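You operate a simulated robot arm through the tools that you are given. There is no shell and no other tool.

You run a simulated robot arm. Do the job below in one go: nothing can be reset, and whatever is moved stays where it is left.

JOB
Shut the grey computer down, unplug it at the wall and shut the socket's shutter.
Fine: power off first; lay the black plug in the cup beside the socket.

The check looks at the end state, three seconds after you hand in, the way a careful person would. Anything else that was tipped, shoved, dropped, spilled or broken makes it a failure.

ROBOT AND FRAMES
A 7-joint arm with a two-finger parallel gripper, fixed in place. Base frame: the origin is on the floor under the middle of its stand, x ahead of it, y to its left, z up. Readings come in mm, rad, newtons and seconds.
It reaches about 1372 mm from its shoulder. Its first joint turns from -2.601 to 2.601 rad. Payload 3.43 kg.
The tool frame sits at the grasp point between the pads (the TCP): z along the fingers, y along the line on which they close. The tips reach 30 mm beyond it. The gripper opens to 94 mm. The fingers are 28 mm wide and 10 mm thick; the gripper's body (50 by 96 mm) begins 55 mm behind the TCP.
Orientation is that of the tool frame in the base frame, as a unit quaternion [w, x, y, z]. With the fingers straight down and closing along the base's y, the tool's x points along the base's -x, its y along +y and its z along -z.

CONTROLS
- The arm moves only by the tool apply_moves. Its argument "targets" is a list of rows, each a list of 7 numbers: the shift along the tool's x, y, z in units of 300 mm (1.0 is 300 mm), then the turn, a rotation vector about the tool's x, y, z in units of 90 degrees (1.0 is 90 degrees), then the finger opening in mm, from 0 to 94. In form: [[x, y, z, wx, wy, wz, fingers], ...]. A call has 1 to 20 rows; each row is the pose to reach, as a shift and turn from the pose commanded when the call began, along the tool's axes at that moment. A call with a number of a shift or a turn outside -1 to 1 is refused whole. Rows are played at 5 a second. More than 50 mm and 0.15 rad between two rows, or a gripper value outside its range, and nothing of the call is played. Where a pose cannot be reached the arm comes as near as it can. A force on the tool above 40 N (or 10 N above the force at the start of the call, whichever is more), or a blocked arm, ends the call early, and 0.2 s more pass. The fingers move at their own pace (about 45 mm/s each) and stop on an object; they squeeze with about 27 N. The grip force told is the motor's: it shows also when the fingers shut on nothing. Time passes only in rows, and 0.2 s behind the last, so rows that repeat a pose let the fingers close. It gives the time, the measured TCP pose, the force on the tool (base axes), the opening and the grip force at its end, in the units of the frame above (readings bear some noise), with the torque about the TCP (base axes, N m) and any sound that the robot's microphone picked up, and new pictures: "views" is both (left out), scene, wrist or none.
- Cameras (640 x 400 px; columns grow to the right, rows downward): "scene" is fixed at [398.6, 489.2, 1366.1]; the picture's right is [-0.42, -0.91, 0.00], its down [-0.65, 0.30, -0.70] and it looks along [0.63, -0.29, -0.71] (base axes); focal length 312 px, centre (320, 200). "wrist" rides on the gripper at [76, 14, -103] in the tool frame; the picture's right is [-0.18, 0.98, 0.00], its down [-0.75, -0.14, -0.64] and it looks along [-0.63, -0.12, 0.77] (tool axes); focal length 243 px, centre (320, 200). There is no depth. A picture from a camera that has moved, and an enlarged one, comes with that camera's place and axes in the base frame and with its lens. The place of the scene camera against the robot may be out by one fixed shift of up to 18 mm in any direction.
- close_up(camera, box): a new picture of the part [left, top, right, bottom] of that camera's present view, enlarged. No time passes.
- hand_in(): hands the job in; it is judged then, once.

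Nothing tells you positions but the pictures and the camera data. Unless the task says otherwise, let go and move clear before handing in.

The tools are called as name(argument=value, ...) on one line, values as JSON. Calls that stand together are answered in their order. apply_moves: Moves the arm, as the interface text tells. Its arguments: {"type":"object","properties":{"targets":{"type":"array","items":{"type":"array","items":{"type":"number"}}},"views":{"type":"string","enum":["both","scene","wrist","none"]}},"required":["targets"]} The other tools are called the same way: close_up (camera, box) takes an enlarged picture of a part of a camera's view; hand_in () hands the job in.

At the start:

```text
t: 0.0
position: [712.7, -9.9, 1041.3]
orientation: [0.0, 0.001, 1.0, 0.0]
force: [0.2, 0.2, 0.1]
ft_torque: [0.0, -0.02, 0.01]
opening: 94.1
grip_force: 0.1
```

scene: 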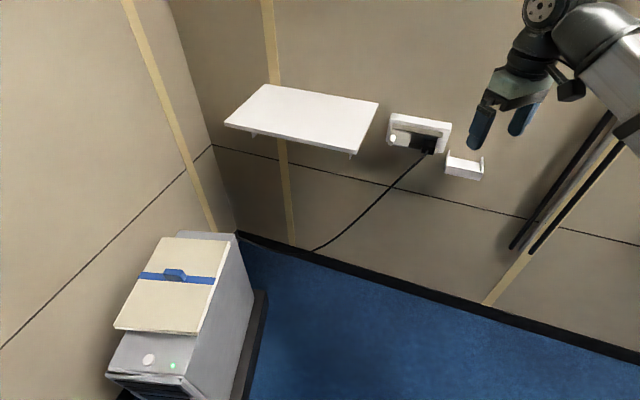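
wrist: 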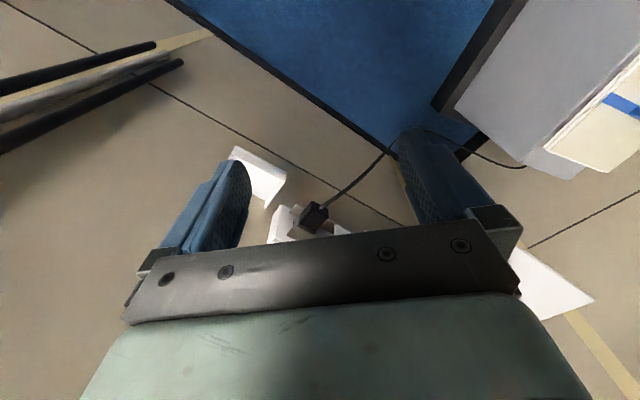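

I see a grey computer on the floor (left) with a button and a green light, a wall socket with a black plug, and a small white cup beside it. I'll look closer before moving.

close_up(camera="scene", box=[360, 90, 520, 190])

close_up(camera="scene", box=[90, 220, 290, 400])

close_up(camera="wrist", box=[200, 120, 440, 270])

```text
4.00 times, centred on (440, 140) of scene
camera zoom: at [398.6, 489.2, 1366.1], right [-0.42, -0.91, 0.0], down [-0.65, 0.3, -0.7], along [0.63, -0.29, -0.71], focal length 1250 px, centre (-160, 440)
```

zoom: 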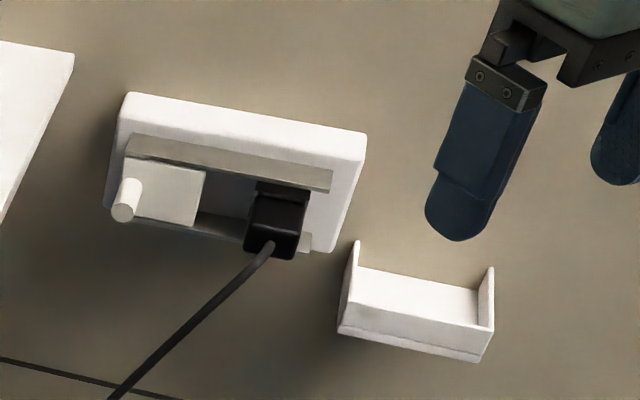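

```text
2.22 times, centred on (190, 310) of scene
camera zoom: at [398.6, 489.2, 1366.1], right [-0.42, -0.91, 0.0], down [-0.65, 0.3, -0.7], along [0.63, -0.29, -0.71], focal length 694 px, centre (609, -44)
```

zoom: 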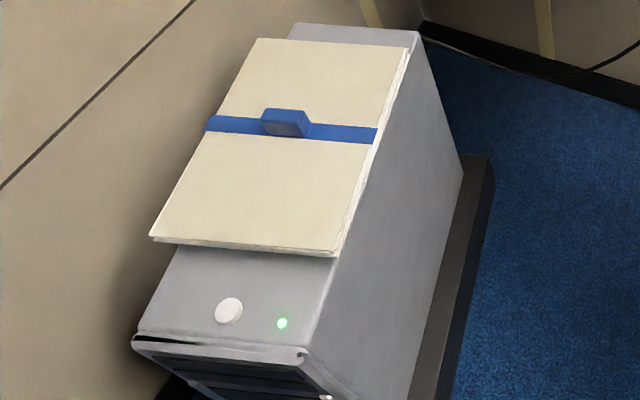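

```text
2.67 times, centred on (320, 195) of wrist
camera zoom: at [637.8, 4.1, 1143.5], right [0.18, 0.98, 0.0], down [0.75, -0.14, 0.64], along [0.63, -0.12, -0.77], focal length 647 px, centre (320, 213)
```

zoom: 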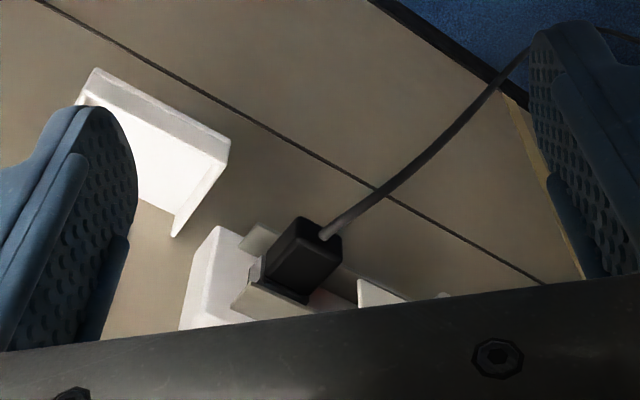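

The power button (white) and green LED are on the computer's top face, at roughly [820, 780, 510]. The socket is on the diagonal wall near [905, -60, 860], with its shutter parked at the left and the cup to the right. I start moving toward the computer, staying high.

apply_moves(targets=[[0, 0.143, 0, 0, 0, 0, 60], [0, 0.286, 0, 0, 0, 0, 30], [0, 0.429, 0, 0, 0, 0, 0], [0, 0.571, 0, 0, 0, 0, 0], [0, 0.714, 0, 0, 0, 0, 0], [0, 0.857, 0, 0, 0, 0, 0], [0, 1.0, 0, 0, 0, 0, 0]], views="both")

```text
t: 1.6
position: [712.0, 290.1, 1042.5]
orientation: [-0.001, 0.002, 1.0, 0.0]
force: [-0.1, 0.3, 0.1]
ft_torque: [-0.01, -0.02, 0.01]
opening: 0.0
grip_force: 26.6
camera wrist: at [636.8, 304.3, 1144.7], right [0.18, 0.98, 0.0], down [0.75, -0.14, 0.64], along [0.63, -0.12, -0.77], focal length 243 px, centre (320, 200)
```

scene: 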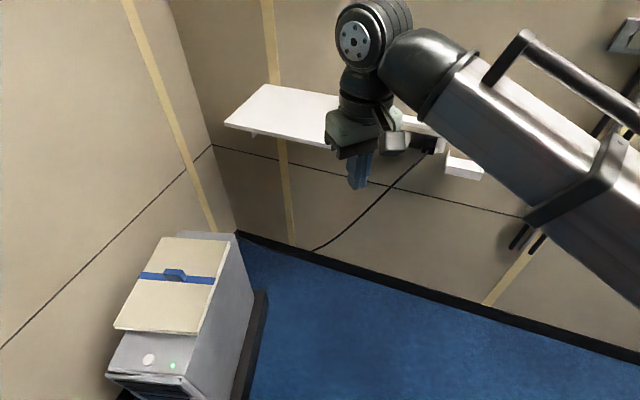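
wrist: 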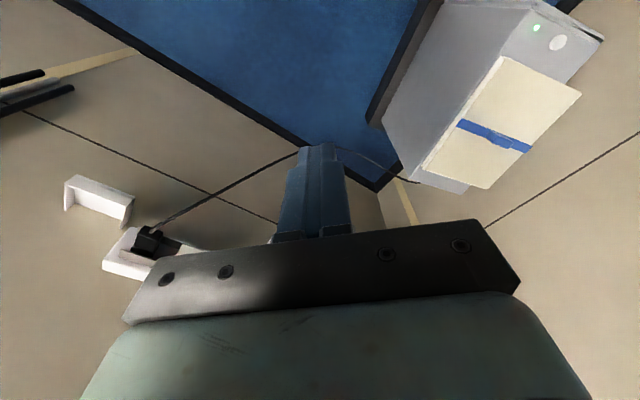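

The wrist view shows the computer's top with button and LED; triangulation puts the button near [795, 765, 550]. I move further toward it while staying high.

apply_moves(targets=[[0, 0.143, 0, 0, 0, 0, 0], [0, 0.286, 0, 0, 0, 0, 0], [0, 0.429, 0.05, 0, 0, 0, 0], [0, 0.571, 0.1, 0, 0, 0, 0], [0, 0.714, 0.15, 0, 0, 0, 0], [0, 0.857, 0.2, 0, 0, 0, 0], [0, 1.0, 0.25, 0, 0, 0, 0]], views="both")

```text
t: 3.2
position: [712.8, 591.0, 964.4]
orientation: [0.001, -0.001, 1.0, 0.0]
force: [0.2, -0.5, 0.9]
ft_torque: [0.03, 0.0, 0.02]
opening: 0.1
grip_force: 26.6
camera wrist: at [637.9, 605.7, 1066.9], right [0.18, 0.98, 0.0], down [0.75, -0.14, 0.64], along [0.63, -0.12, -0.77], focal length 243 px, centre (320, 200)
```

scene: 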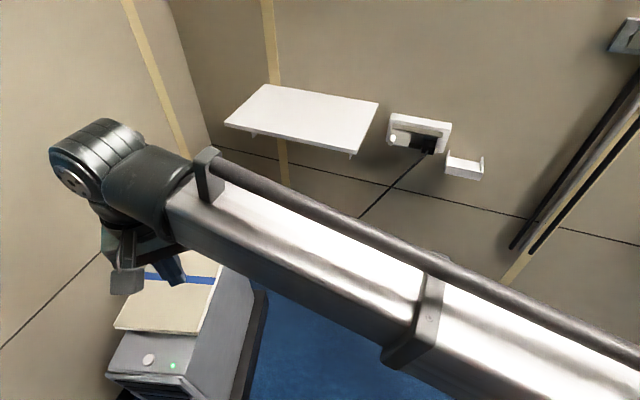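
wrist: 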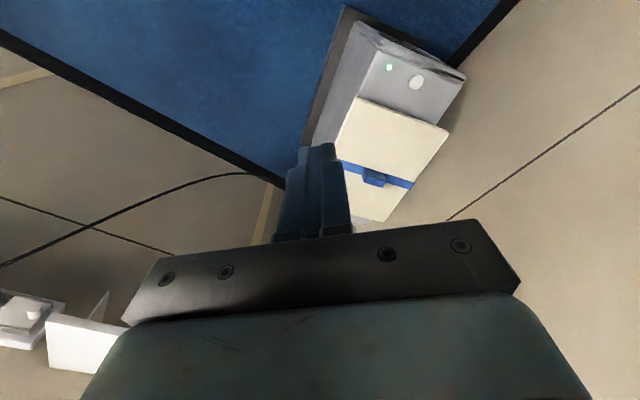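

Triangulating from two wrist views gives the button at about [797, 766, 557]. I move above it and partly down.

apply_moves(targets=[[-0.06, 0.13, 0, 0, 0, 0, 0], [-0.12, 0.26, 0.03, 0, 0, 0, 0], [-0.18, 0.38, 0.1, 0, 0, 0, 0], [-0.24, 0.49, 0.18, 0, 0, 0, 0], [-0.28, 0.583, 0.29, 0, 0, 0, 0], [-0.28, 0.583, 0.44, 0, 0, 0, 0], [-0.28, 0.583, 0.59, 0, 0, 0, 0], [-0.28, 0.583, 0.74, 0, 0, 0, 0]], views="both")

```text
t: 5.0
position: [796.5, 765.4, 744.0]
orientation: [0.0, 0.001, 1.0, 0.0]
force: [0.5, -0.3, 0.0]
ft_torque: [0.03, -0.03, 0.0]
opening: 0.0
grip_force: 27.3
camera wrist: at [720.5, 779.1, 845.3], right [0.18, 0.98, 0.0], down [0.75, -0.14, 0.64], along [0.63, -0.12, -0.77], focal length 243 px, centre (320, 200)
```

scene: 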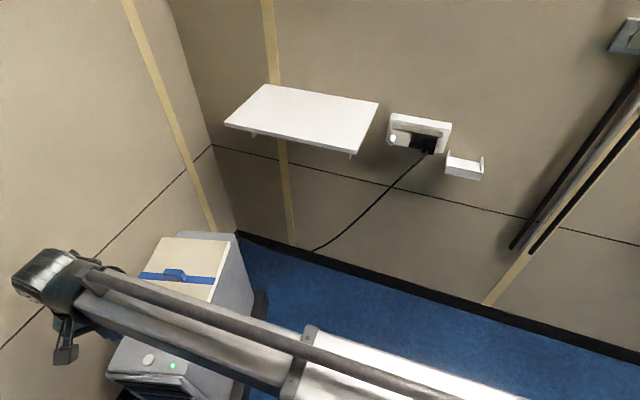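
wrist: 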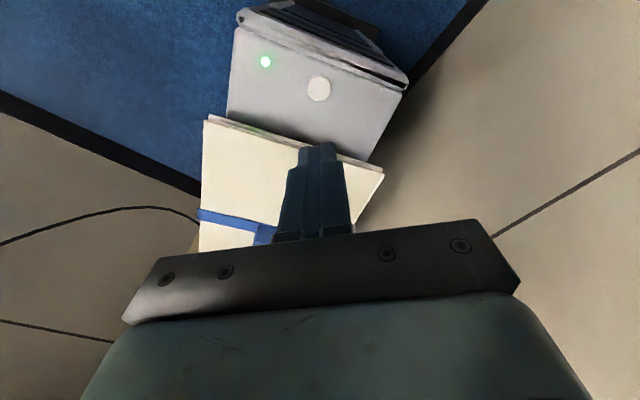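

The button lines up at about [797, 763, 557], clear of the folder by ~60 mm. I descend to just above it.

apply_moves(targets=[[0, -0.006, 0.13, 0, 0, 0, 0], [0, -0.006, 0.26, 0, 0, 0, 0], [0, -0.006, 0.36, 0, 0, 0, 0], [0, -0.006, 0.42, 0, 0, 0, 0], [0, -0.006, 0.46, 0, 0, 0, 0], [0, -0.006, 0.46, 0, 0, 0, 0]], views="wrist")

```text
t: 6.4
position: [795.9, 762.5, 605.8]
orientation: [-0.001, 0.001, 1.0, 0.0]
force: [0.6, -0.1, -0.9]
ft_torque: [0.01, 0.0, 0.0]
opening: 0.0
grip_force: 27.0
camera wrist: at [721.8, 776.0, 708.5], right [0.18, 0.98, 0.0], down [0.75, -0.14, 0.64], along [0.63, -0.12, -0.77], focal length 243 px, centre (320, 200)
```

wrist: 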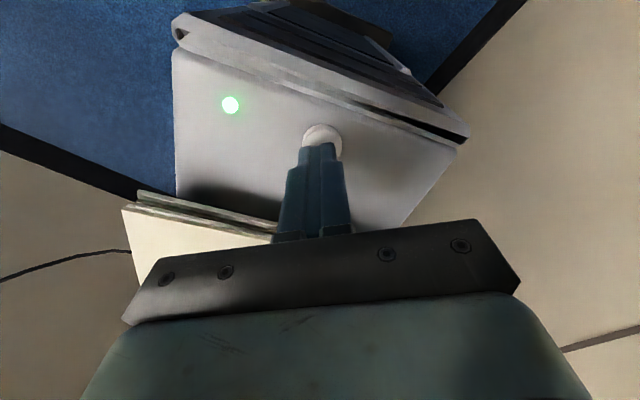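

The fingertip is right over the button with a small gap. I press down gently in small steps and come back up.

apply_moves(targets=[[0, 0, 0.02, 0, 0, 0, 0], [0, 0, 0.04, 0, 0, 0, 0], [0, 0, 0.05, 0, 0, 0, 0], [0, 0, 0.058, 0, 0, 0, 0], [0, 0, 0.065, 0, 0, 0, 0]], views="wrist")

```text
t: 7.6
position: [797.1, 761.6, 590.1]
orientation: [0.001, 0.0, 1.0, 0.001]
force: [-0.9, -5.0, 35.8]
ft_torque: [-0.08, 0.16, -0.01]
opening: 0.0
grip_force: 26.9
heard: click
camera wrist: at [721.3, 776.4, 692.1], right [0.18, 0.98, 0.0], down [0.75, -0.14, 0.64], along [0.63, -0.12, -0.77], focal length 243 px, centre (320, 200)
```

wrist: 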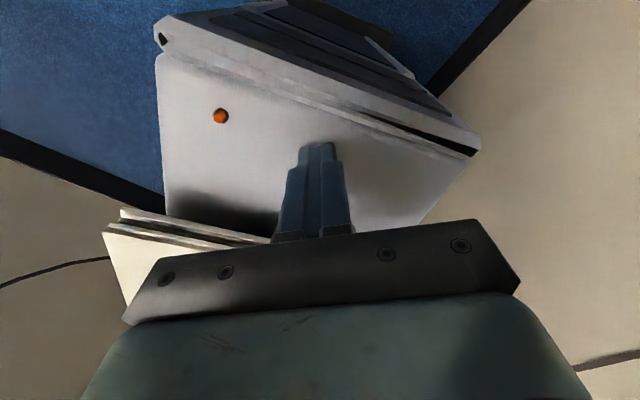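

A click was heard and the light went from green to orange, likely shutting down. I release, back off and watch the light.

apply_moves(targets=[[0, 0, -0.03, 0, 0, 0, 0], [0, 0, -0.1, 0, 0, 0, 0], [0, 0, -0.2, 0, 0, 0, 0], [0, 0, -0.33, 0, 0, 0, 0], [0, 0, -0.33, 0, 0, 0, 0]], views="both")

```text
t: 8.8
position: [798.0, 763.4, 684.8]
orientation: [0.0, 0.0, 1.0, 0.001]
force: [0.3, 0.7, -0.4]
ft_torque: [-0.03, -0.02, -0.01]
opening: 0.2
grip_force: 26.8
camera wrist: at [721.6, 776.7, 786.5], right [0.18, 0.98, 0.0], down [0.75, -0.14, 0.64], along [0.63, -0.12, -0.77], focal length 243 px, centre (320, 200)
```

scene: 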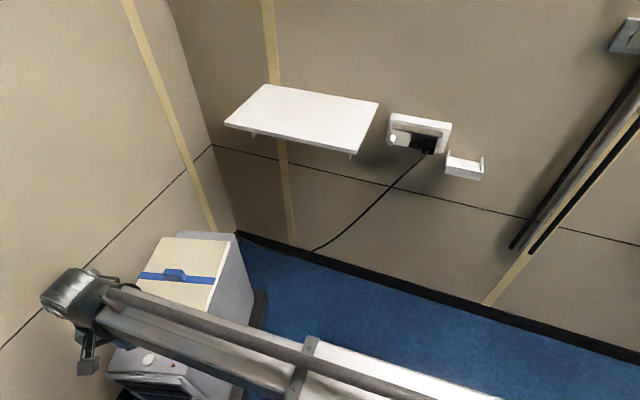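
wrist: 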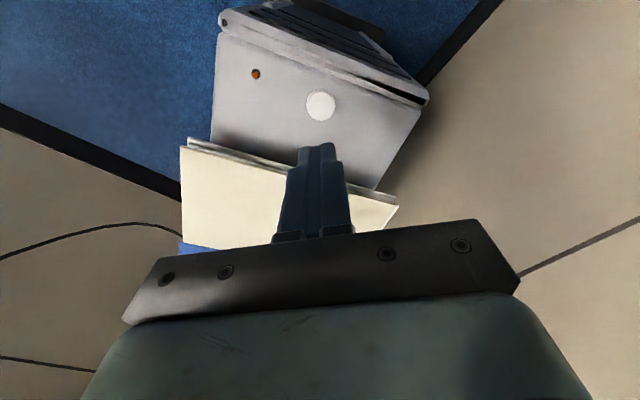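

The light is still orange. I hold here for a few seconds to see whether the shutdown finishes.

apply_moves(targets=[[0, 0, -0.05, 0, 0, 0, 0], [0, 0, -0.1, 0, 0, 0, 0], [0, 0, -0.1, 0, 0, 0, 0], [0, 0, -0.1, 0, 0, 0, 0], [0, 0, -0.1, 0, 0, 0, 0], [0, 0, -0.1, 0, 0, 0, 0], [0, 0, -0.1, 0, 0, 0, 0], [0, 0, -0.1, 0, 0, 0, 0], [0, 0, -0.1, 0, 0, 0, 0], [0, 0, -0.1, 0, 0, 0, 0], [0, 0, -0.1, 0, 0, 0, 0], [0, 0, -0.1, 0, 0, 0, 0], [0, 0, -0.1, 0, 0, 0, 0], [0, 0, -0.1, 0, 0, 0, 0], [0, 0, -0.1, 0, 0, 0, 0]], views="wrist")

close_up(camera="wrist", box=[200, 20, 440, 170])

```text
t: 12.0
position: [797.3, 763.2, 715.4]
orientation: [0.0, 0.001, 1.0, 0.0]
force: [-0.3, 0.6, -0.1]
ft_torque: [0.01, 0.0, -0.02]
opening: 0.1
grip_force: 26.4
camera wrist: at [721.2, 776.9, 817.5], right [0.18, 0.98, 0.0], down [0.75, -0.14, 0.64], along [0.63, -0.12, -0.77], focal length 243 px, centre (320, 200)
```

wrist: 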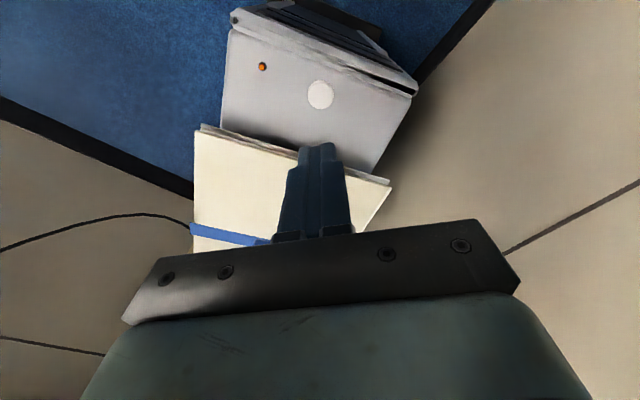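

```text
2.67 times, centred on (320, 95) of wrist
camera zoom: at [721.2, 776.9, 817.5], right [0.18, 0.98, 0.0], down [0.75, -0.14, 0.64], along [0.63, -0.12, -0.77], focal length 647 px, centre (320, 480)
```

zoom: 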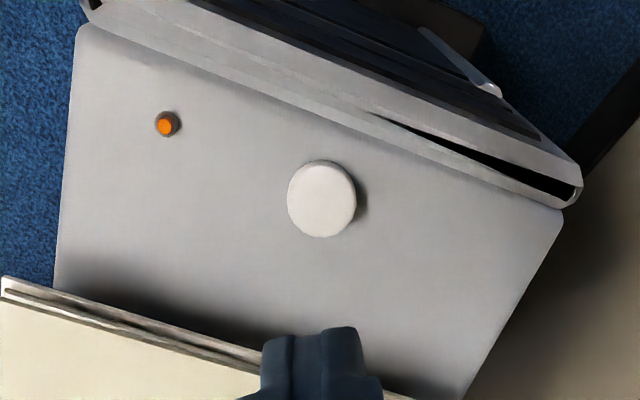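

The light is still amber, possibly blinking while it shuts down. I'll wait longer.

apply_moves(targets=[[0, 0, 0, 0, 0, 0, 0], [0, 0, 0, 0, 0, 0, 0], [0, 0, 0, 0, 0, 0, 0], [0, 0, 0, 0, 0, 0, 0], [0, 0, 0, 0, 0, 0, 0], [0, 0, 0, 0, 0, 0, 0], [0, 0, 0, 0, 0, 0, 0], [0, 0, 0, 0, 0, 0, 0], [0, 0, 0, 0, 0, 0, 0], [0, 0, 0, 0, 0, 0, 0], [0, 0, 0, 0, 0, 0, 0], [0, 0, 0, 0, 0, 0, 0], [0, 0, 0, 0, 0, 0, 0], [0, 0, 0, 0, 0, 0, 0], [0, 0, 0, 0, 0, 0, 0], [0, 0, 0, 0, 0, 0, 0], [0, 0, 0, 0, 0, 0, 0], [0, 0, 0, 0, 0, 0, 0], [0, 0, 0, 0, 0, 0, 0], [0, 0, 0, 0, 0, 0, 0]], views="none")

close_up(camera="wrist", box=[200, 20, 440, 170])

```text
t: 16.2
position: [796.7, 762.9, 714.5]
orientation: [0.0, 0.0, 1.0, 0.0]
force: [0.7, 0.7, -0.6]
ft_torque: [-0.02, 0.02, 0.01]
opening: 0.0
grip_force: 27.5
```

```text
2.67 times, centred on (320, 95) of wrist
camera zoom: at [721.1, 776.9, 817.5], right [0.18, 0.98, 0.0], down [0.75, -0.14, 0.64], along [0.63, -0.12, -0.77], focal length 647 px, centre (320, 480)
```

zoom: 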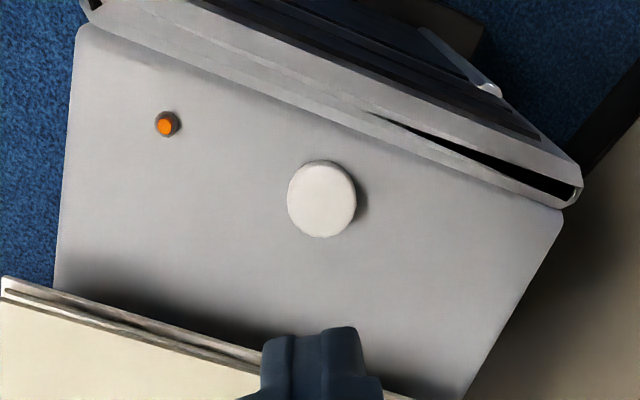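

Still amber after about 9 s. I'll wait a bit longer before deciding whether it's a transitional state.

apply_moves(targets=[[0, 0, 0, 0, 0, 0, 0], [0, 0, 0, 0, 0, 0, 0], [0, 0, 0, 0, 0, 0, 0], [0, 0, 0, 0, 0, 0, 0], [0, 0, 0, 0, 0, 0, 0], [0, 0, 0, 0, 0, 0, 0], [0, 0, 0, 0, 0, 0, 0], [0, 0, 0, 0, 0, 0, 0], [0, 0, 0, 0, 0, 0, 0], [0, 0, 0, 0, 0, 0, 0], [0, 0, 0, 0, 0, 0, 0], [0, 0, 0, 0, 0, 0, 0], [0, 0, 0, 0, 0, 0, 0], [0, 0, 0, 0, 0, 0, 0], [0, 0, 0, 0, 0, 0, 0], [0, 0, 0, 0, 0, 0, 0], [0, 0, 0, 0, 0, 0, 0], [0, 0, 0, 0, 0, 0, 0], [0, 0, 0, 0, 0, 0, 0], [0, 0, 0, 0, 0, 0, 0]], views="none")

close_up(camera="wrist", box=[230, 50, 350, 125])

```text
t: 20.4
position: [796.4, 762.9, 715.3]
orientation: [0.0, 0.0, 1.0, 0.0]
force: [-0.4, -0.1, -0.2]
ft_torque: [-0.02, -0.02, -0.01]
opening: 0.2
grip_force: 27.0
```

```text
5.33 times, centred on (290, 88) of wrist
camera zoom: at [721.1, 776.9, 817.5], right [0.18, 0.98, 0.0], down [0.75, -0.14, 0.64], along [0.63, -0.12, -0.77], focal length 1294 px, centre (480, 800)
```

zoom: 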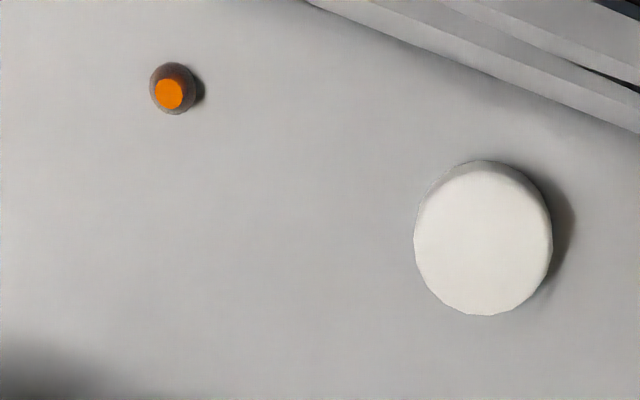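

The LED dome is dark with a small amber core. I'll give it more time, as pulling the plug mid-shutdown would be wrong.

apply_moves(targets=[[0, 0, 0, 0, 0, 0, 0], [0, 0, 0, 0, 0, 0, 0], [0, 0, 0, 0, 0, 0, 0], [0, 0, 0, 0, 0, 0, 0], [0, 0, 0, 0, 0, 0, 0], [0, 0, 0, 0, 0, 0, 0], [0, 0, 0, 0, 0, 0, 0], [0, 0, 0, 0, 0, 0, 0], [0, 0, 0, 0, 0, 0, 0], [0, 0, 0, 0, 0, 0, 0], [0, 0, 0, 0, 0, 0, 0], [0, 0, 0, 0, 0, 0, 0], [0, 0, 0, 0, 0, 0, 0], [0, 0, 0, 0, 0, 0, 0], [0, 0, 0, 0, 0, 0, 0], [0, 0, 0, 0, 0, 0, 0], [0, 0, 0, 0, 0, 0, 0], [0, 0, 0, 0, 0, 0, 0], [0, 0, 0, 0, 0, 0, 0], [0, 0, 0, 0, 0, 0, 0]], views="none")

close_up(camera="wrist", box=[230, 50, 350, 125])

close_up(camera="scene", box=[100, 330, 220, 400])

```text
t: 24.6
position: [796.6, 763.3, 715.0]
orientation: [0.0, 0.0, 1.0, 0.0]
force: [0.4, 0.9, 0.0]
ft_torque: [-0.01, 0.04, 0.01]
opening: 0.0
grip_force: 27.3
```

```text
5.33 times, centred on (290, 88) of wrist
camera zoom: at [721.2, 776.9, 817.5], right [0.18, 0.98, 0.0], down [0.75, -0.14, 0.64], along [0.63, -0.12, -0.77], focal length 1294 px, centre (480, 800)
```

zoom: 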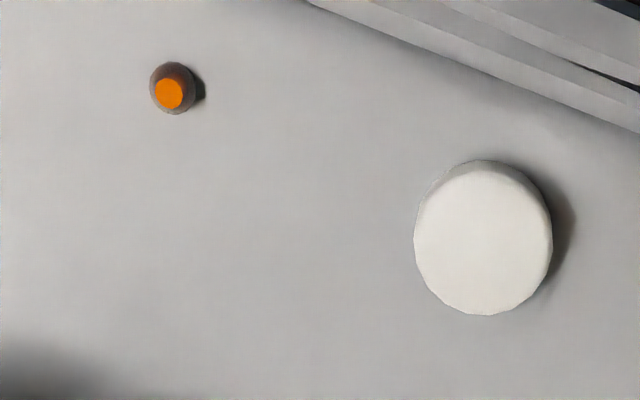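

```text
5.33 times, centred on (160, 365) of scene
camera zoom: at [398.6, 489.2, 1366.1], right [-0.42, -0.91, 0.0], down [-0.65, 0.3, -0.7], along [0.63, -0.29, -0.71], focal length 1667 px, centre (1173, -680)
```

zoom: 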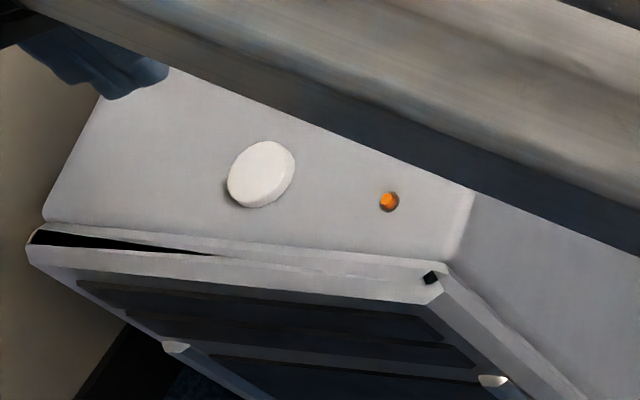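

Still amber at 17 s. I'll wait out another stretch, since a normal shutdown can take a while and waiting costs nothing.

apply_moves(targets=[[0, 0, 0, 0, 0, 0, 0], [0, 0, 0, 0, 0, 0, 0], [0, 0, 0, 0, 0, 0, 0], [0, 0, 0, 0, 0, 0, 0], [0, 0, 0, 0, 0, 0, 0], [0, 0, 0, 0, 0, 0, 0], [0, 0, 0, 0, 0, 0, 0], [0, 0, 0, 0, 0, 0, 0], [0, 0, 0, 0, 0, 0, 0], [0, 0, 0, 0, 0, 0, 0], [0, 0, 0, 0, 0, 0, 0], [0, 0, 0, 0, 0, 0, 0], [0, 0, 0, 0, 0, 0, 0], [0, 0, 0, 0, 0, 0, 0], [0, 0, 0, 0, 0, 0, 0], [0, 0, 0, 0, 0, 0, 0], [0, 0, 0, 0, 0, 0, 0], [0, 0, 0, 0, 0, 0, 0], [0, 0, 0, 0, 0, 0, 0], [0, 0, 0, 0, 0, 0, 0]], views="none")

apply_moves(targets=[[0, 0, 0, 0, 0, 0, 0], [0, 0, 0, 0, 0, 0, 0], [0, 0, 0, 0, 0, 0, 0], [0, 0, 0, 0, 0, 0, 0], [0, 0, 0, 0, 0, 0, 0], [0, 0, 0, 0, 0, 0, 0], [0, 0, 0, 0, 0, 0, 0], [0, 0, 0, 0, 0, 0, 0], [0, 0, 0, 0, 0, 0, 0], [0, 0, 0, 0, 0, 0, 0], [0, 0, 0, 0, 0, 0, 0], [0, 0, 0, 0, 0, 0, 0], [0, 0, 0, 0, 0, 0, 0], [0, 0, 0, 0, 0, 0, 0], [0, 0, 0, 0, 0, 0, 0], [0, 0, 0, 0, 0, 0, 0], [0, 0, 0, 0, 0, 0, 0], [0, 0, 0, 0, 0, 0, 0], [0, 0, 0, 0, 0, 0, 0], [0, 0, 0, 0, 0, 0, 0]], views="none")

close_up(camera="wrist", box=[230, 50, 350, 125])

```text
t: 28.8
position: [796.5, 762.5, 715.0]
orientation: [-0.001, 0.0, 1.0, -0.001]
force: [-0.1, 0.3, -0.5]
ft_torque: [0.04, 0.01, -0.01]
opening: 0.1
grip_force: 27.0
```

```text
t: 33.0
position: [796.7, 763.3, 716.3]
orientation: [0.001, -0.001, 1.0, 0.001]
force: [-0.5, -0.3, -0.4]
ft_torque: [-0.01, 0.01, 0.0]
opening: 0.0
grip_force: 27.1
```

```text
5.33 times, centred on (290, 88) of wrist
camera zoom: at [721.2, 776.9, 817.5], right [0.18, 0.98, 0.0], down [0.75, -0.14, 0.64], along [0.63, -0.12, -0.77], focal length 1294 px, centre (480, 800)
```

zoom: 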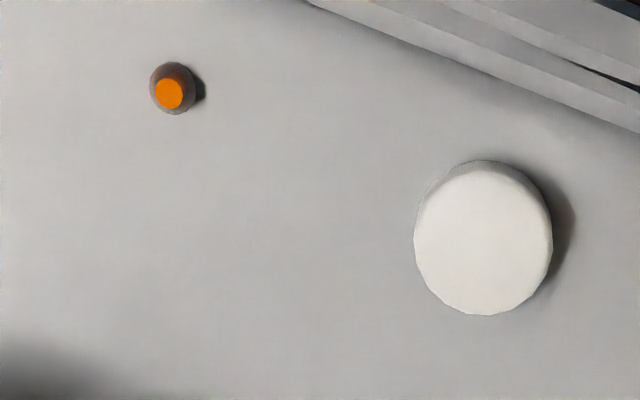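

The amber state is stable after 25 s, so this looks like standby/sleep rather than a completed shutdown in progress. A long press is the usual way to force full off, so I press again and hold, watching the LED.

apply_moves(targets=[[0, 0, 0.13, 0, 0, 0, 0], [0, 0, 0.26, 0, 0, 0, 0], [0, 0, 0.36, 0, 0, 0, 0], [0, 0, 0.395, 0, 0, 0, 0], [0, 0, 0.41, 0, 0, 0, 0], [0, 0, 0.42, 0, 0, 0, 0], [0, 0, 0.428, 0, 0, 0, 0]], views="wrist")

```text
t: 34.6
position: [797.2, 764.0, 589.8]
orientation: [0.001, 0.0, 1.0, 0.002]
force: [-1.1, 8.5, 29.5]
ft_torque: [0.22, 0.08, -0.08]
opening: 0.1
grip_force: 26.9
heard: click
camera wrist: at [721.4, 777.8, 692.6], right [0.18, 0.98, 0.0], down [0.75, -0.14, 0.64], along [0.63, -0.12, -0.77], focal length 243 px, centre (320, 200)
```

wrist: 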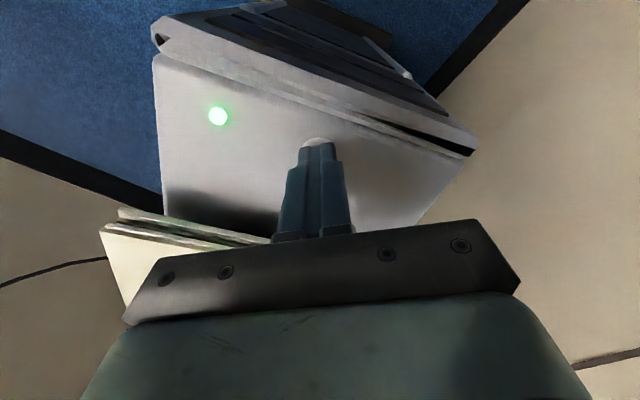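

It went green at once, so amber was a low-power state that a press wakes. I keep holding to see whether a long press forces it off.

apply_moves(targets=[[0, 0, 0, 0, 0, 0, 0], [0, 0, 0, 0, 0, 0, 0], [0, 0, 0, 0, 0, 0, 0], [0, 0, 0, 0, 0, 0, 0], [0, 0, 0, 0, 0, 0, 0], [0, 0, 0, 0, 0, 0, 0], [0, 0, 0, 0, 0, 0, 0], [0, 0, 0, 0, 0, 0, 0], [0, 0, 0, 0, 0, 0, 0], [0, 0, 0, 0, 0, 0, 0], [0, 0, 0, 0, 0, 0, 0], [0, 0, 0, 0, 0, 0, 0], [0, 0, 0, 0, 0, 0, 0], [0, 0, 0, 0, 0, 0, 0], [0, 0, 0, 0, 0, 0, 0], [0, 0, 0, 0, 0, 0, 0], [0, 0, 0, 0, 0, 0, 0], [0, 0, 0, 0, 0, 0, 0], [0, 0, 0, 0, 0, 0, 0], [0, 0, 0, 0, 0, 0, 0]], views="wrist")

```text
t: 35.4
position: [796.7, 765.3, 593.7]
orientation: [0.001, 0.0, 1.0, 0.003]
force: [-3.6, -2.5, 19.3]
ft_torque: [-0.11, 0.13, 0.0]
opening: 0.2
grip_force: 27.2
stopped in row 4: the force on the tool passed its limit at 41 N (the readings are from after the stop); the commanded pose is now the measured one
camera wrist: at [721.3, 777.7, 695.2], right [0.18, 0.98, 0.01], down [0.75, -0.14, 0.64], along [0.63, -0.11, -0.77], focal length 243 px, centre (320, 200)
```

wrist: 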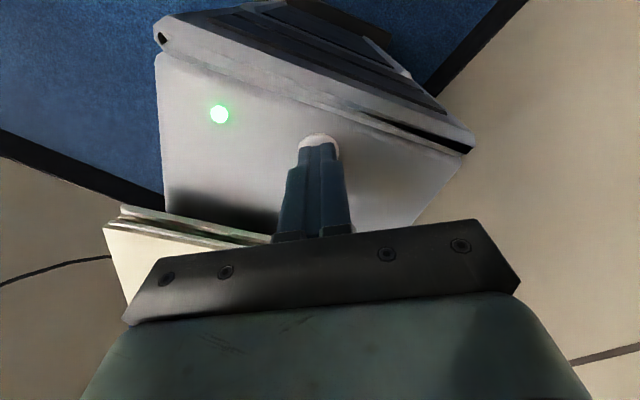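

The hold was cut short by the force limit after about 1 s, and it's now on (green). I release fully, then do a clean, gentler press-and-hold.

apply_moves(targets=[[0, 0, -0.02, 0, 0, 0, 0], [0, 0, -0.05, 0, 0, 0, 0], [0, 0, -0.05, 0, 0, 0, 0], [0, 0, -0.05, 0, 0, 0, 0]], views="wrist")

```text
t: 36.4
position: [796.1, 765.6, 603.8]
orientation: [0.001, 0.0, 1.0, 0.001]
force: [0.0, -0.8, 0.2]
ft_torque: [-0.01, -0.03, -0.03]
opening: 0.0
grip_force: 26.9
camera wrist: at [721.6, 779.3, 705.8], right [0.18, 0.98, 0.0], down [0.75, -0.14, 0.64], along [0.63, -0.12, -0.77], focal length 243 px, centre (320, 200)
```

wrist: 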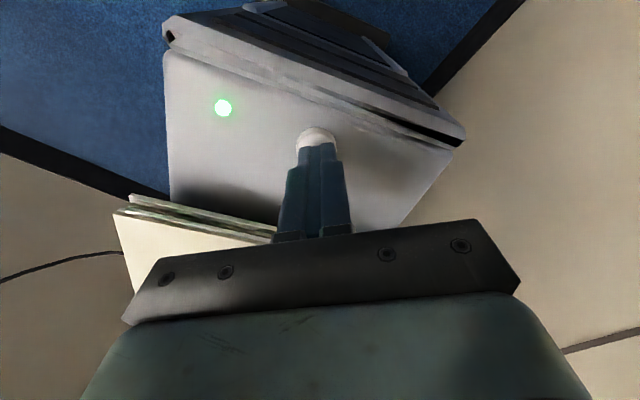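

Fully released, light green. Now a gentle press with a sustained hold.

apply_moves(targets=[[0, -0.008, 0.015, 0, 0, 0, 0], [0, -0.008, 0.028, 0, 0, 0, 0], [0, -0.008, 0.036, 0, 0, 0, 0], [0, -0.008, 0.042, 0, 0, 0, 0], [0, -0.008, 0.046, 0, 0, 0, 0], [0, -0.008, 0.048, 0, 0, 0, 0], [0, -0.008, 0.048, 0, 0, 0, 0], [0, -0.008, 0.048, 0, 0, 0, 0], [0, -0.008, 0.048, 0, 0, 0, 0], [0, -0.008, 0.048, 0, 0, 0, 0], [0, -0.008, 0.048, 0, 0, 0, 0], [0, -0.008, 0.048, 0, 0, 0, 0], [0, -0.008, 0.048, 0, 0, 0, 0], [0, -0.008, 0.048, 0, 0, 0, 0], [0, -0.008, 0.048, 0, 0, 0, 0], [0, -0.008, 0.048, 0, 0, 0, 0], [0, -0.008, 0.048, 0, 0, 0, 0], [0, -0.008, 0.048, 0, 0, 0, 0], [0, -0.008, 0.048, 0, 0, 0, 0], [0, -0.008, 0.048, 0, 0, 0, 0]], views="wrist")

```text
t: 40.6
position: [797.5, 762.2, 591.5]
orientation: [0.001, 0.0, 1.0, 0.001]
force: [4.3, 3.5, 26.6]
ft_torque: [0.15, -0.05, -0.04]
opening: 0.2
grip_force: 26.5
heard: click
camera wrist: at [721.6, 775.1, 693.1], right [0.18, 0.98, 0.0], down [0.75, -0.14, 0.64], along [0.63, -0.12, -0.77], focal length 243 px, centre (320, 200)
```

wrist: 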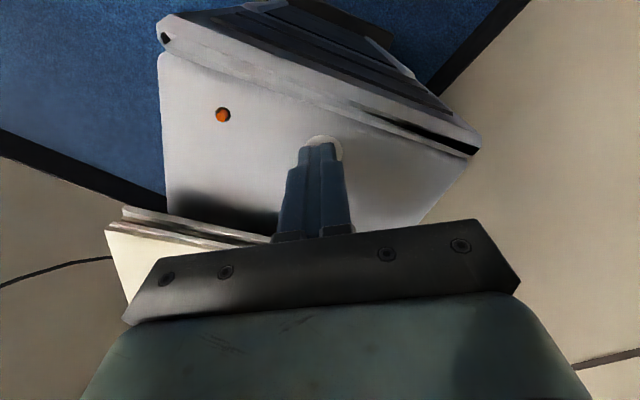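

It went amber on the press and stays so after about 3 s of holding. I hold another 4 s to rule out a long-press function.

apply_moves(targets=[[0, 0, 0, 0, 0, 0, 0], [0, 0, 0, 0, 0, 0, 0], [0, 0, 0, 0, 0, 0, 0], [0, 0, 0, 0, 0, 0, 0], [0, 0, 0, 0, 0, 0, 0], [0, 0, 0, 0, 0, 0, 0], [0, 0, 0, 0, 0, 0, 0], [0, 0, 0, 0, 0, 0, 0], [0, 0, 0, 0, 0, 0, 0], [0, 0, 0, 0, 0, 0, 0], [0, 0, 0, 0, 0, 0, 0], [0, 0, 0, 0, 0, 0, 0], [0, 0, 0, 0, 0, 0, 0], [0, 0, 0, 0, 0, 0, 0], [0, 0, 0, 0, 0, 0, 0], [0, 0, 0, 0, 0, 0, 0], [0, 0, 0, 0, 0, 0, 0], [0, 0, 0, 0, 0, 0, 0], [0, 0, 0, 0, 0, 0, 0], [0, 0, 0, 0, 0, 0, 0]], views="wrist")

```text
t: 44.8
position: [796.6, 760.9, 590.9]
orientation: [0.002, -0.001, 1.0, 0.002]
force: [-0.4, -2.0, 26.2]
ft_torque: [0.0, 0.11, 0.03]
opening: 0.2
grip_force: 26.4
camera wrist: at [721.5, 775.1, 693.2], right [0.18, 0.98, 0.0], down [0.75, -0.14, 0.64], along [0.63, -0.12, -0.77], focal length 243 px, centre (320, 200)
```

wrist: 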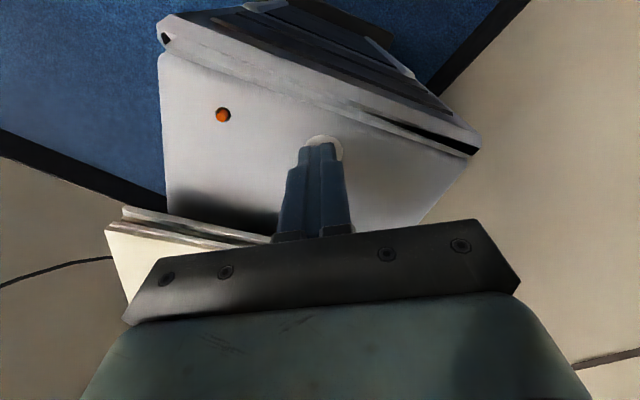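

Even after 7+ s of holding it stays amber, so amber is the computer's "off, mains present" state (a plain toggle). I release and rise.

apply_moves(targets=[[0, 0, -0.03, 0, 0, 0, 0], [0, 0, -0.1, 0, 0, 0, 0], [0, 0, -0.23, 0, 0, 0, 0], [0, 0, -0.38, 0, 0, 0, 0], [0, 0, -0.53, 0, 0, 0, 0], [0, 0, -0.68, 0, 0, 0, 0], [0, 0, -0.83, 0, 0, 0, 0], [0, 0, -0.98, 0, 0, 0, 0]], views="wrist")

```text
t: 46.6
position: [797.1, 760.3, 884.2]
orientation: [0.0, 0.0, 1.0, 0.001]
force: [0.9, -0.3, -0.9]
ft_torque: [0.01, 0.0, 0.0]
opening: 0.0
grip_force: 26.9
camera wrist: at [722.3, 773.9, 985.3], right [0.18, 0.98, 0.0], down [0.75, -0.14, 0.64], along [0.63, -0.12, -0.77], focal length 243 px, centre (320, 200)
```

wrist: 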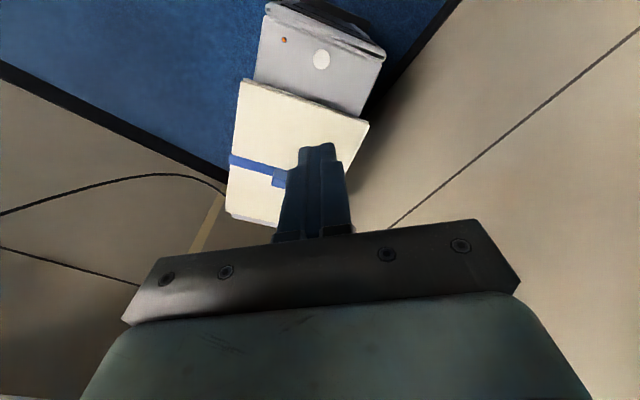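

The LED remains amber (off) after release. Now I head back toward the socket, turning the tool so it squares up with the diagonal wall.

apply_moves(targets=[[0.025, -0.125, -0.06, 0, 0, 0.06, 0], [0.05, -0.25, -0.12, 0, 0, 0.12, 0], [0.075, -0.375, -0.18, 0, 0, 0.18, 0], [0.1, -0.5, -0.24, 0, 0, 0.24, 0], [0.125, -0.625, -0.3, 0, 0, 0.3, 0], [0.15, -0.75, -0.36, 0, 0, 0.36, 0], [0.175, -0.875, -0.4, 0, 0, 0.43, 0], [0.2, -1.0, -0.42, 0, 0, 0.489, 0]], views="both")

```text
t: 48.4
position: [733.6, 459.6, 1007.6]
orientation: [-0.001, 0.376, 0.927, 0.002]
force: [-0.6, 1.1, -0.5]
ft_torque: [-0.04, 0.01, -0.02]
opening: 0.0
grip_force: 27.2
camera wrist: at [689.5, 522.3, 1109.3], right [0.82, 0.58, 0.0], down [0.44, -0.63, 0.64], along [0.37, -0.52, -0.77], focal length 243 px, centre (320, 200)
```

scene: 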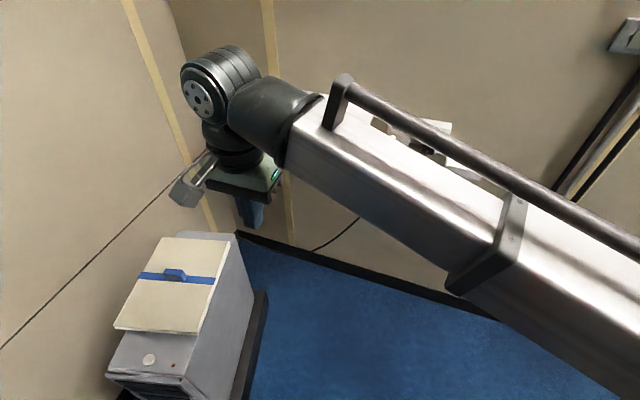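
wrist: 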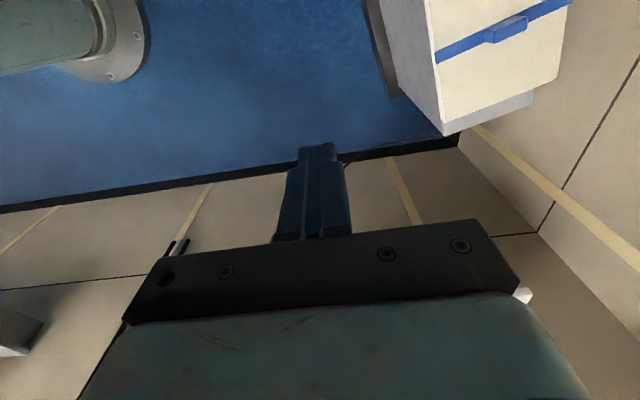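

I'm now squared with the wall (tool x = wall normal). Next I move in front of the socket with a tilt to get a good view of the plug, shutter and cup.

apply_moves(targets=[[-0.098, -0.106, 0.02, 0, -0.04, 0, 0], [-0.196, -0.212, 0.04, 0, -0.08, 0, 0], [-0.294, -0.318, 0.06, 0, -0.12, 0, 0], [-0.393, -0.424, 0.08, 0, -0.16, 0, 0], [-0.491, -0.53, 0.1, 0, -0.2, 0, 20], [-0.589, -0.636, 0.12, 0, -0.25, 0, 40], [-0.687, -0.742, 0.14, 0, -0.3, 0, 60], [-0.785, -0.848, 0.167, 0, -0.333, 0, 80]], views="both")

```text
t: 50.2
position: [728.2, 115.8, 953.8]
orientation: [0.241, 0.361, 0.896, -0.095]
force: [0.6, 0.5, -0.5]
ft_torque: [-0.02, 0.02, 0.0]
opening: 80.4
grip_force: 0.9
camera wrist: at [655.4, 206.2, 1004.2], right [0.8, 0.6, 0.09], down [0.14, -0.33, 0.93], along [0.59, -0.73, -0.35], focal length 243 px, centre (320, 200)
```

scene: 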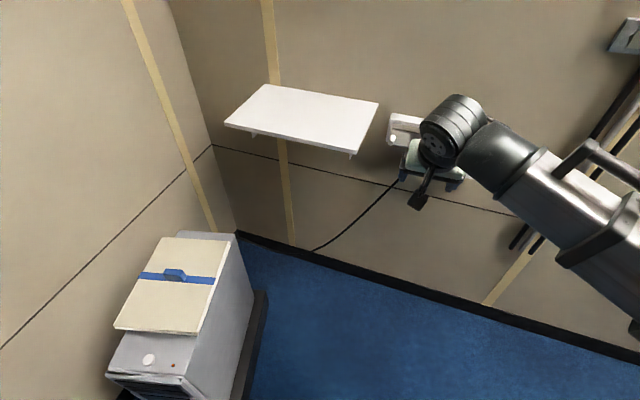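
wrist: 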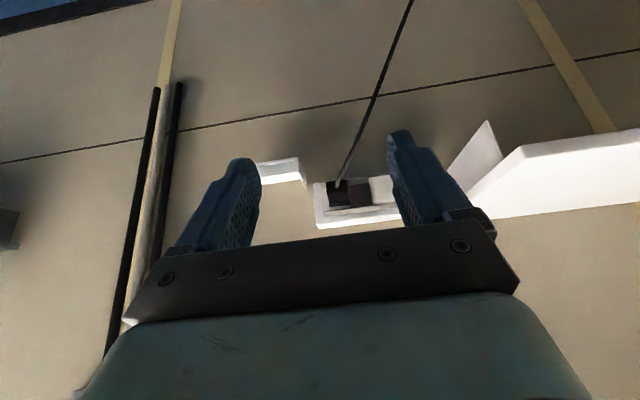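

The socket is visible between the fingers (image upside down). I zoom in on it.

close_up(camera="wrist", box=[240, 130, 432, 250])

close_up(camera="scene", box=[370, 90, 500, 190])

```text
3.33 times, centred on (336, 190) of wrist
camera zoom: at [655.4, 206.2, 1004.2], right [0.8, 0.6, 0.09], down [0.14, -0.33, 0.93], along [0.59, -0.73, -0.35], focal length 809 px, centre (267, 233)
```

zoom: 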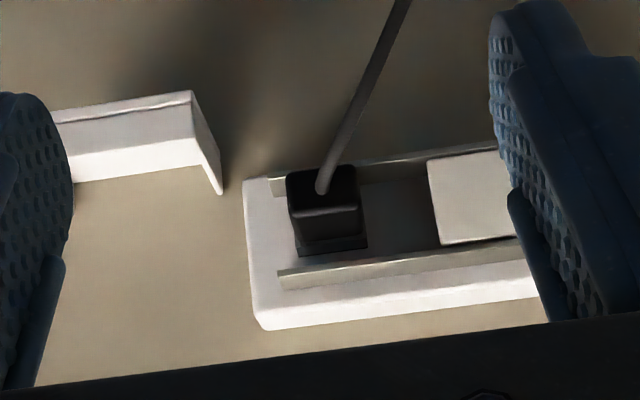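

```text
4.00 times, centred on (435, 140) of scene
camera zoom: at [398.6, 489.2, 1366.1], right [-0.42, -0.91, 0.0], down [-0.65, 0.3, -0.7], along [0.63, -0.29, -0.71], focal length 1250 px, centre (-140, 440)
```

zoom: 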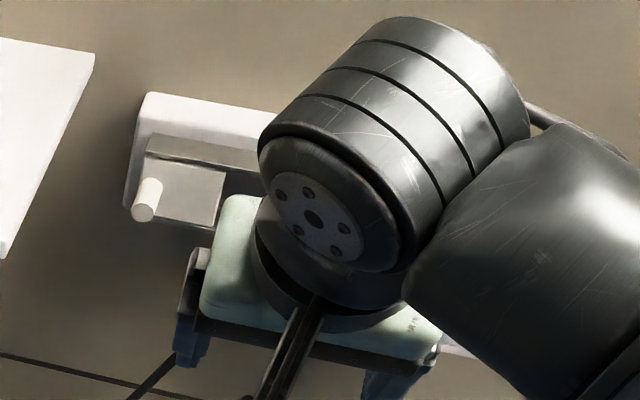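

I want a second unobstructed view for triangulation, so I rise 100 mm and shift sideways, with fingers fully open.

apply_moves(targets=[[-0.056, -0.067, -0.096, 0, 0, 0, 94], [-0.111, -0.133, -0.193, 0, 0, 0, 94], [-0.167, -0.2, -0.289, 0, 0, 0, 94], [-0.167, -0.2, -0.289, 0, 0, 0, 94]], views="wrist")

close_up(camera="wrist", box=[250, 90, 442, 210])

```text
t: 51.2
position: [688.3, 70.4, 1055.6]
orientation: [0.24, 0.362, 0.896, -0.095]
force: [-0.1, -0.3, 0.0]
ft_torque: [-0.03, -0.01, -0.01]
opening: 94.0
grip_force: 0.1
camera wrist: at [613.9, 161.5, 1105.9], right [0.8, 0.6, 0.09], down [0.14, -0.33, 0.93], along [0.59, -0.73, -0.35], focal length 243 px, centre (320, 200)
```

wrist: 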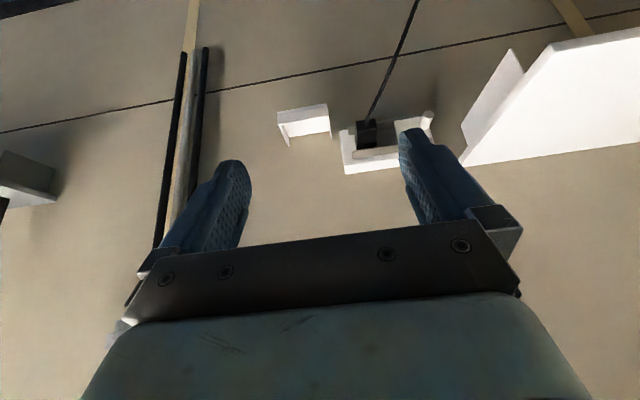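

```text
3.33 times, centred on (346, 150) of wrist
camera zoom: at [613.9, 161.5, 1105.9], right [0.8, 0.6, 0.09], down [0.14, -0.33, 0.93], along [0.59, -0.73, -0.35], focal length 809 px, centre (233, 367)
```

zoom: 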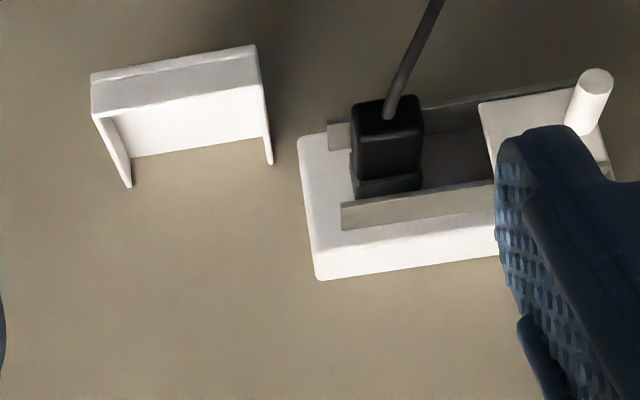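

From two wrist views I get, in wall coordinates (U = left along wall, W = into wall): plug body U 571–605, W 672–712, Z 848–877; rails protrude to W≈699; cup U 435–527, W 684–765, Z 788–815; knob near U≈688. I go to a pre-grasp pose above the plug with a 15° tilt.

apply_moves(targets=[[-0.076, 0.033, 0.096, 0, 0.028, 0, 90], [-0.152, 0.066, 0.192, 0, 0.056, 0, 80], [-0.229, 0.099, 0.288, 0, 0.083, 0, 72], [-0.305, 0.131, 0.383, 0, 0.111, 0, 72], [-0.381, 0.164, 0.479, 0, 0.139, 0, 72], [-0.457, 0.197, 0.575, 0, 0.167, 0, 72], [-0.457, 0.197, 0.575, 0, 0.167, 0, 72]], views="both")

close_up(camera="wrist", box=[220, 60, 444, 200])

close_up(camera="scene", box=[370, 60, 530, 190])

```text
t: 52.8
position: [879.1, -28.1, 975.5]
orientation: [0.12, 0.371, 0.92, -0.047]
force: [-0.1, 0.1, -0.6]
ft_torque: [-0.01, 0.02, -0.01]
opening: 72.0
grip_force: 0.0
camera wrist: at [817.5, 52.1, 1056.2], right [0.81, 0.58, 0.05], down [0.31, -0.5, 0.81], along [0.5, -0.64, -0.58], focal length 243 px, centre (320, 200)
```

scene: 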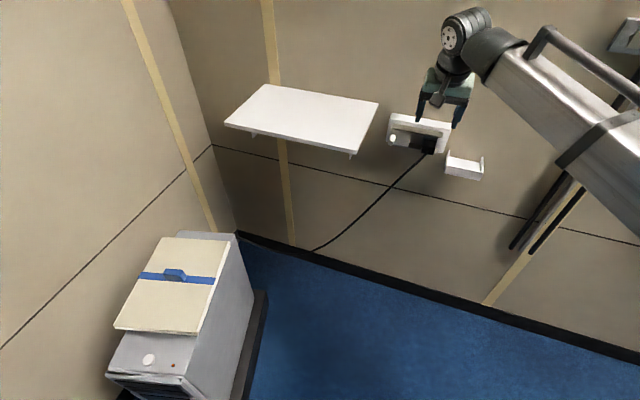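
wrist: 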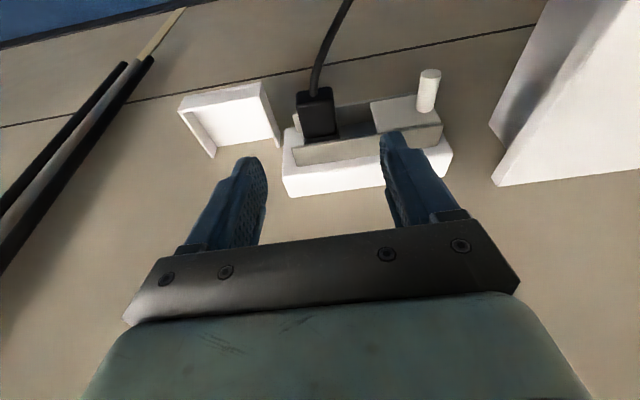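

```text
2.86 times, centred on (332, 130) of wrist
camera zoom: at [817.5, 52.1, 1056.2], right [0.81, 0.58, 0.05], down [0.31, -0.5, 0.81], along [0.5, -0.64, -0.58], focal length 693 px, centre (286, 400)
```

zoom: 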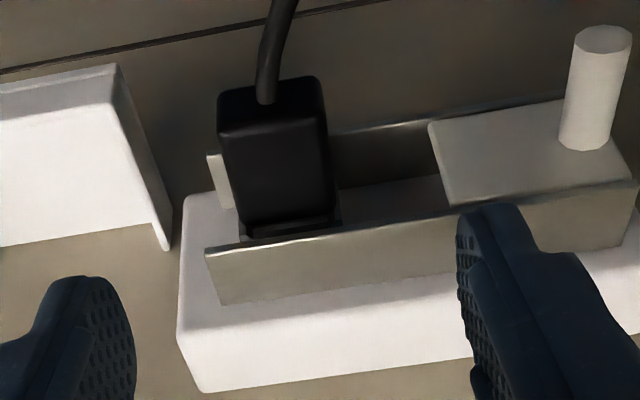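

```text
3.08 times, centred on (450, 125) of scene
camera zoom: at [398.6, 489.2, 1366.1], right [-0.42, -0.91, 0.0], down [-0.65, 0.3, -0.7], along [0.63, -0.29, -0.71], focal length 962 px, centre (-80, 431)
```

zoom: 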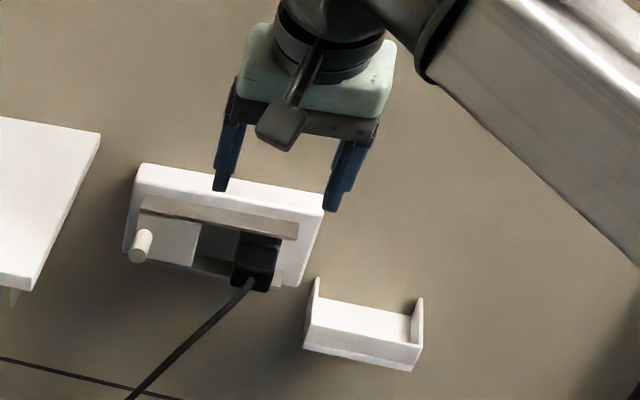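

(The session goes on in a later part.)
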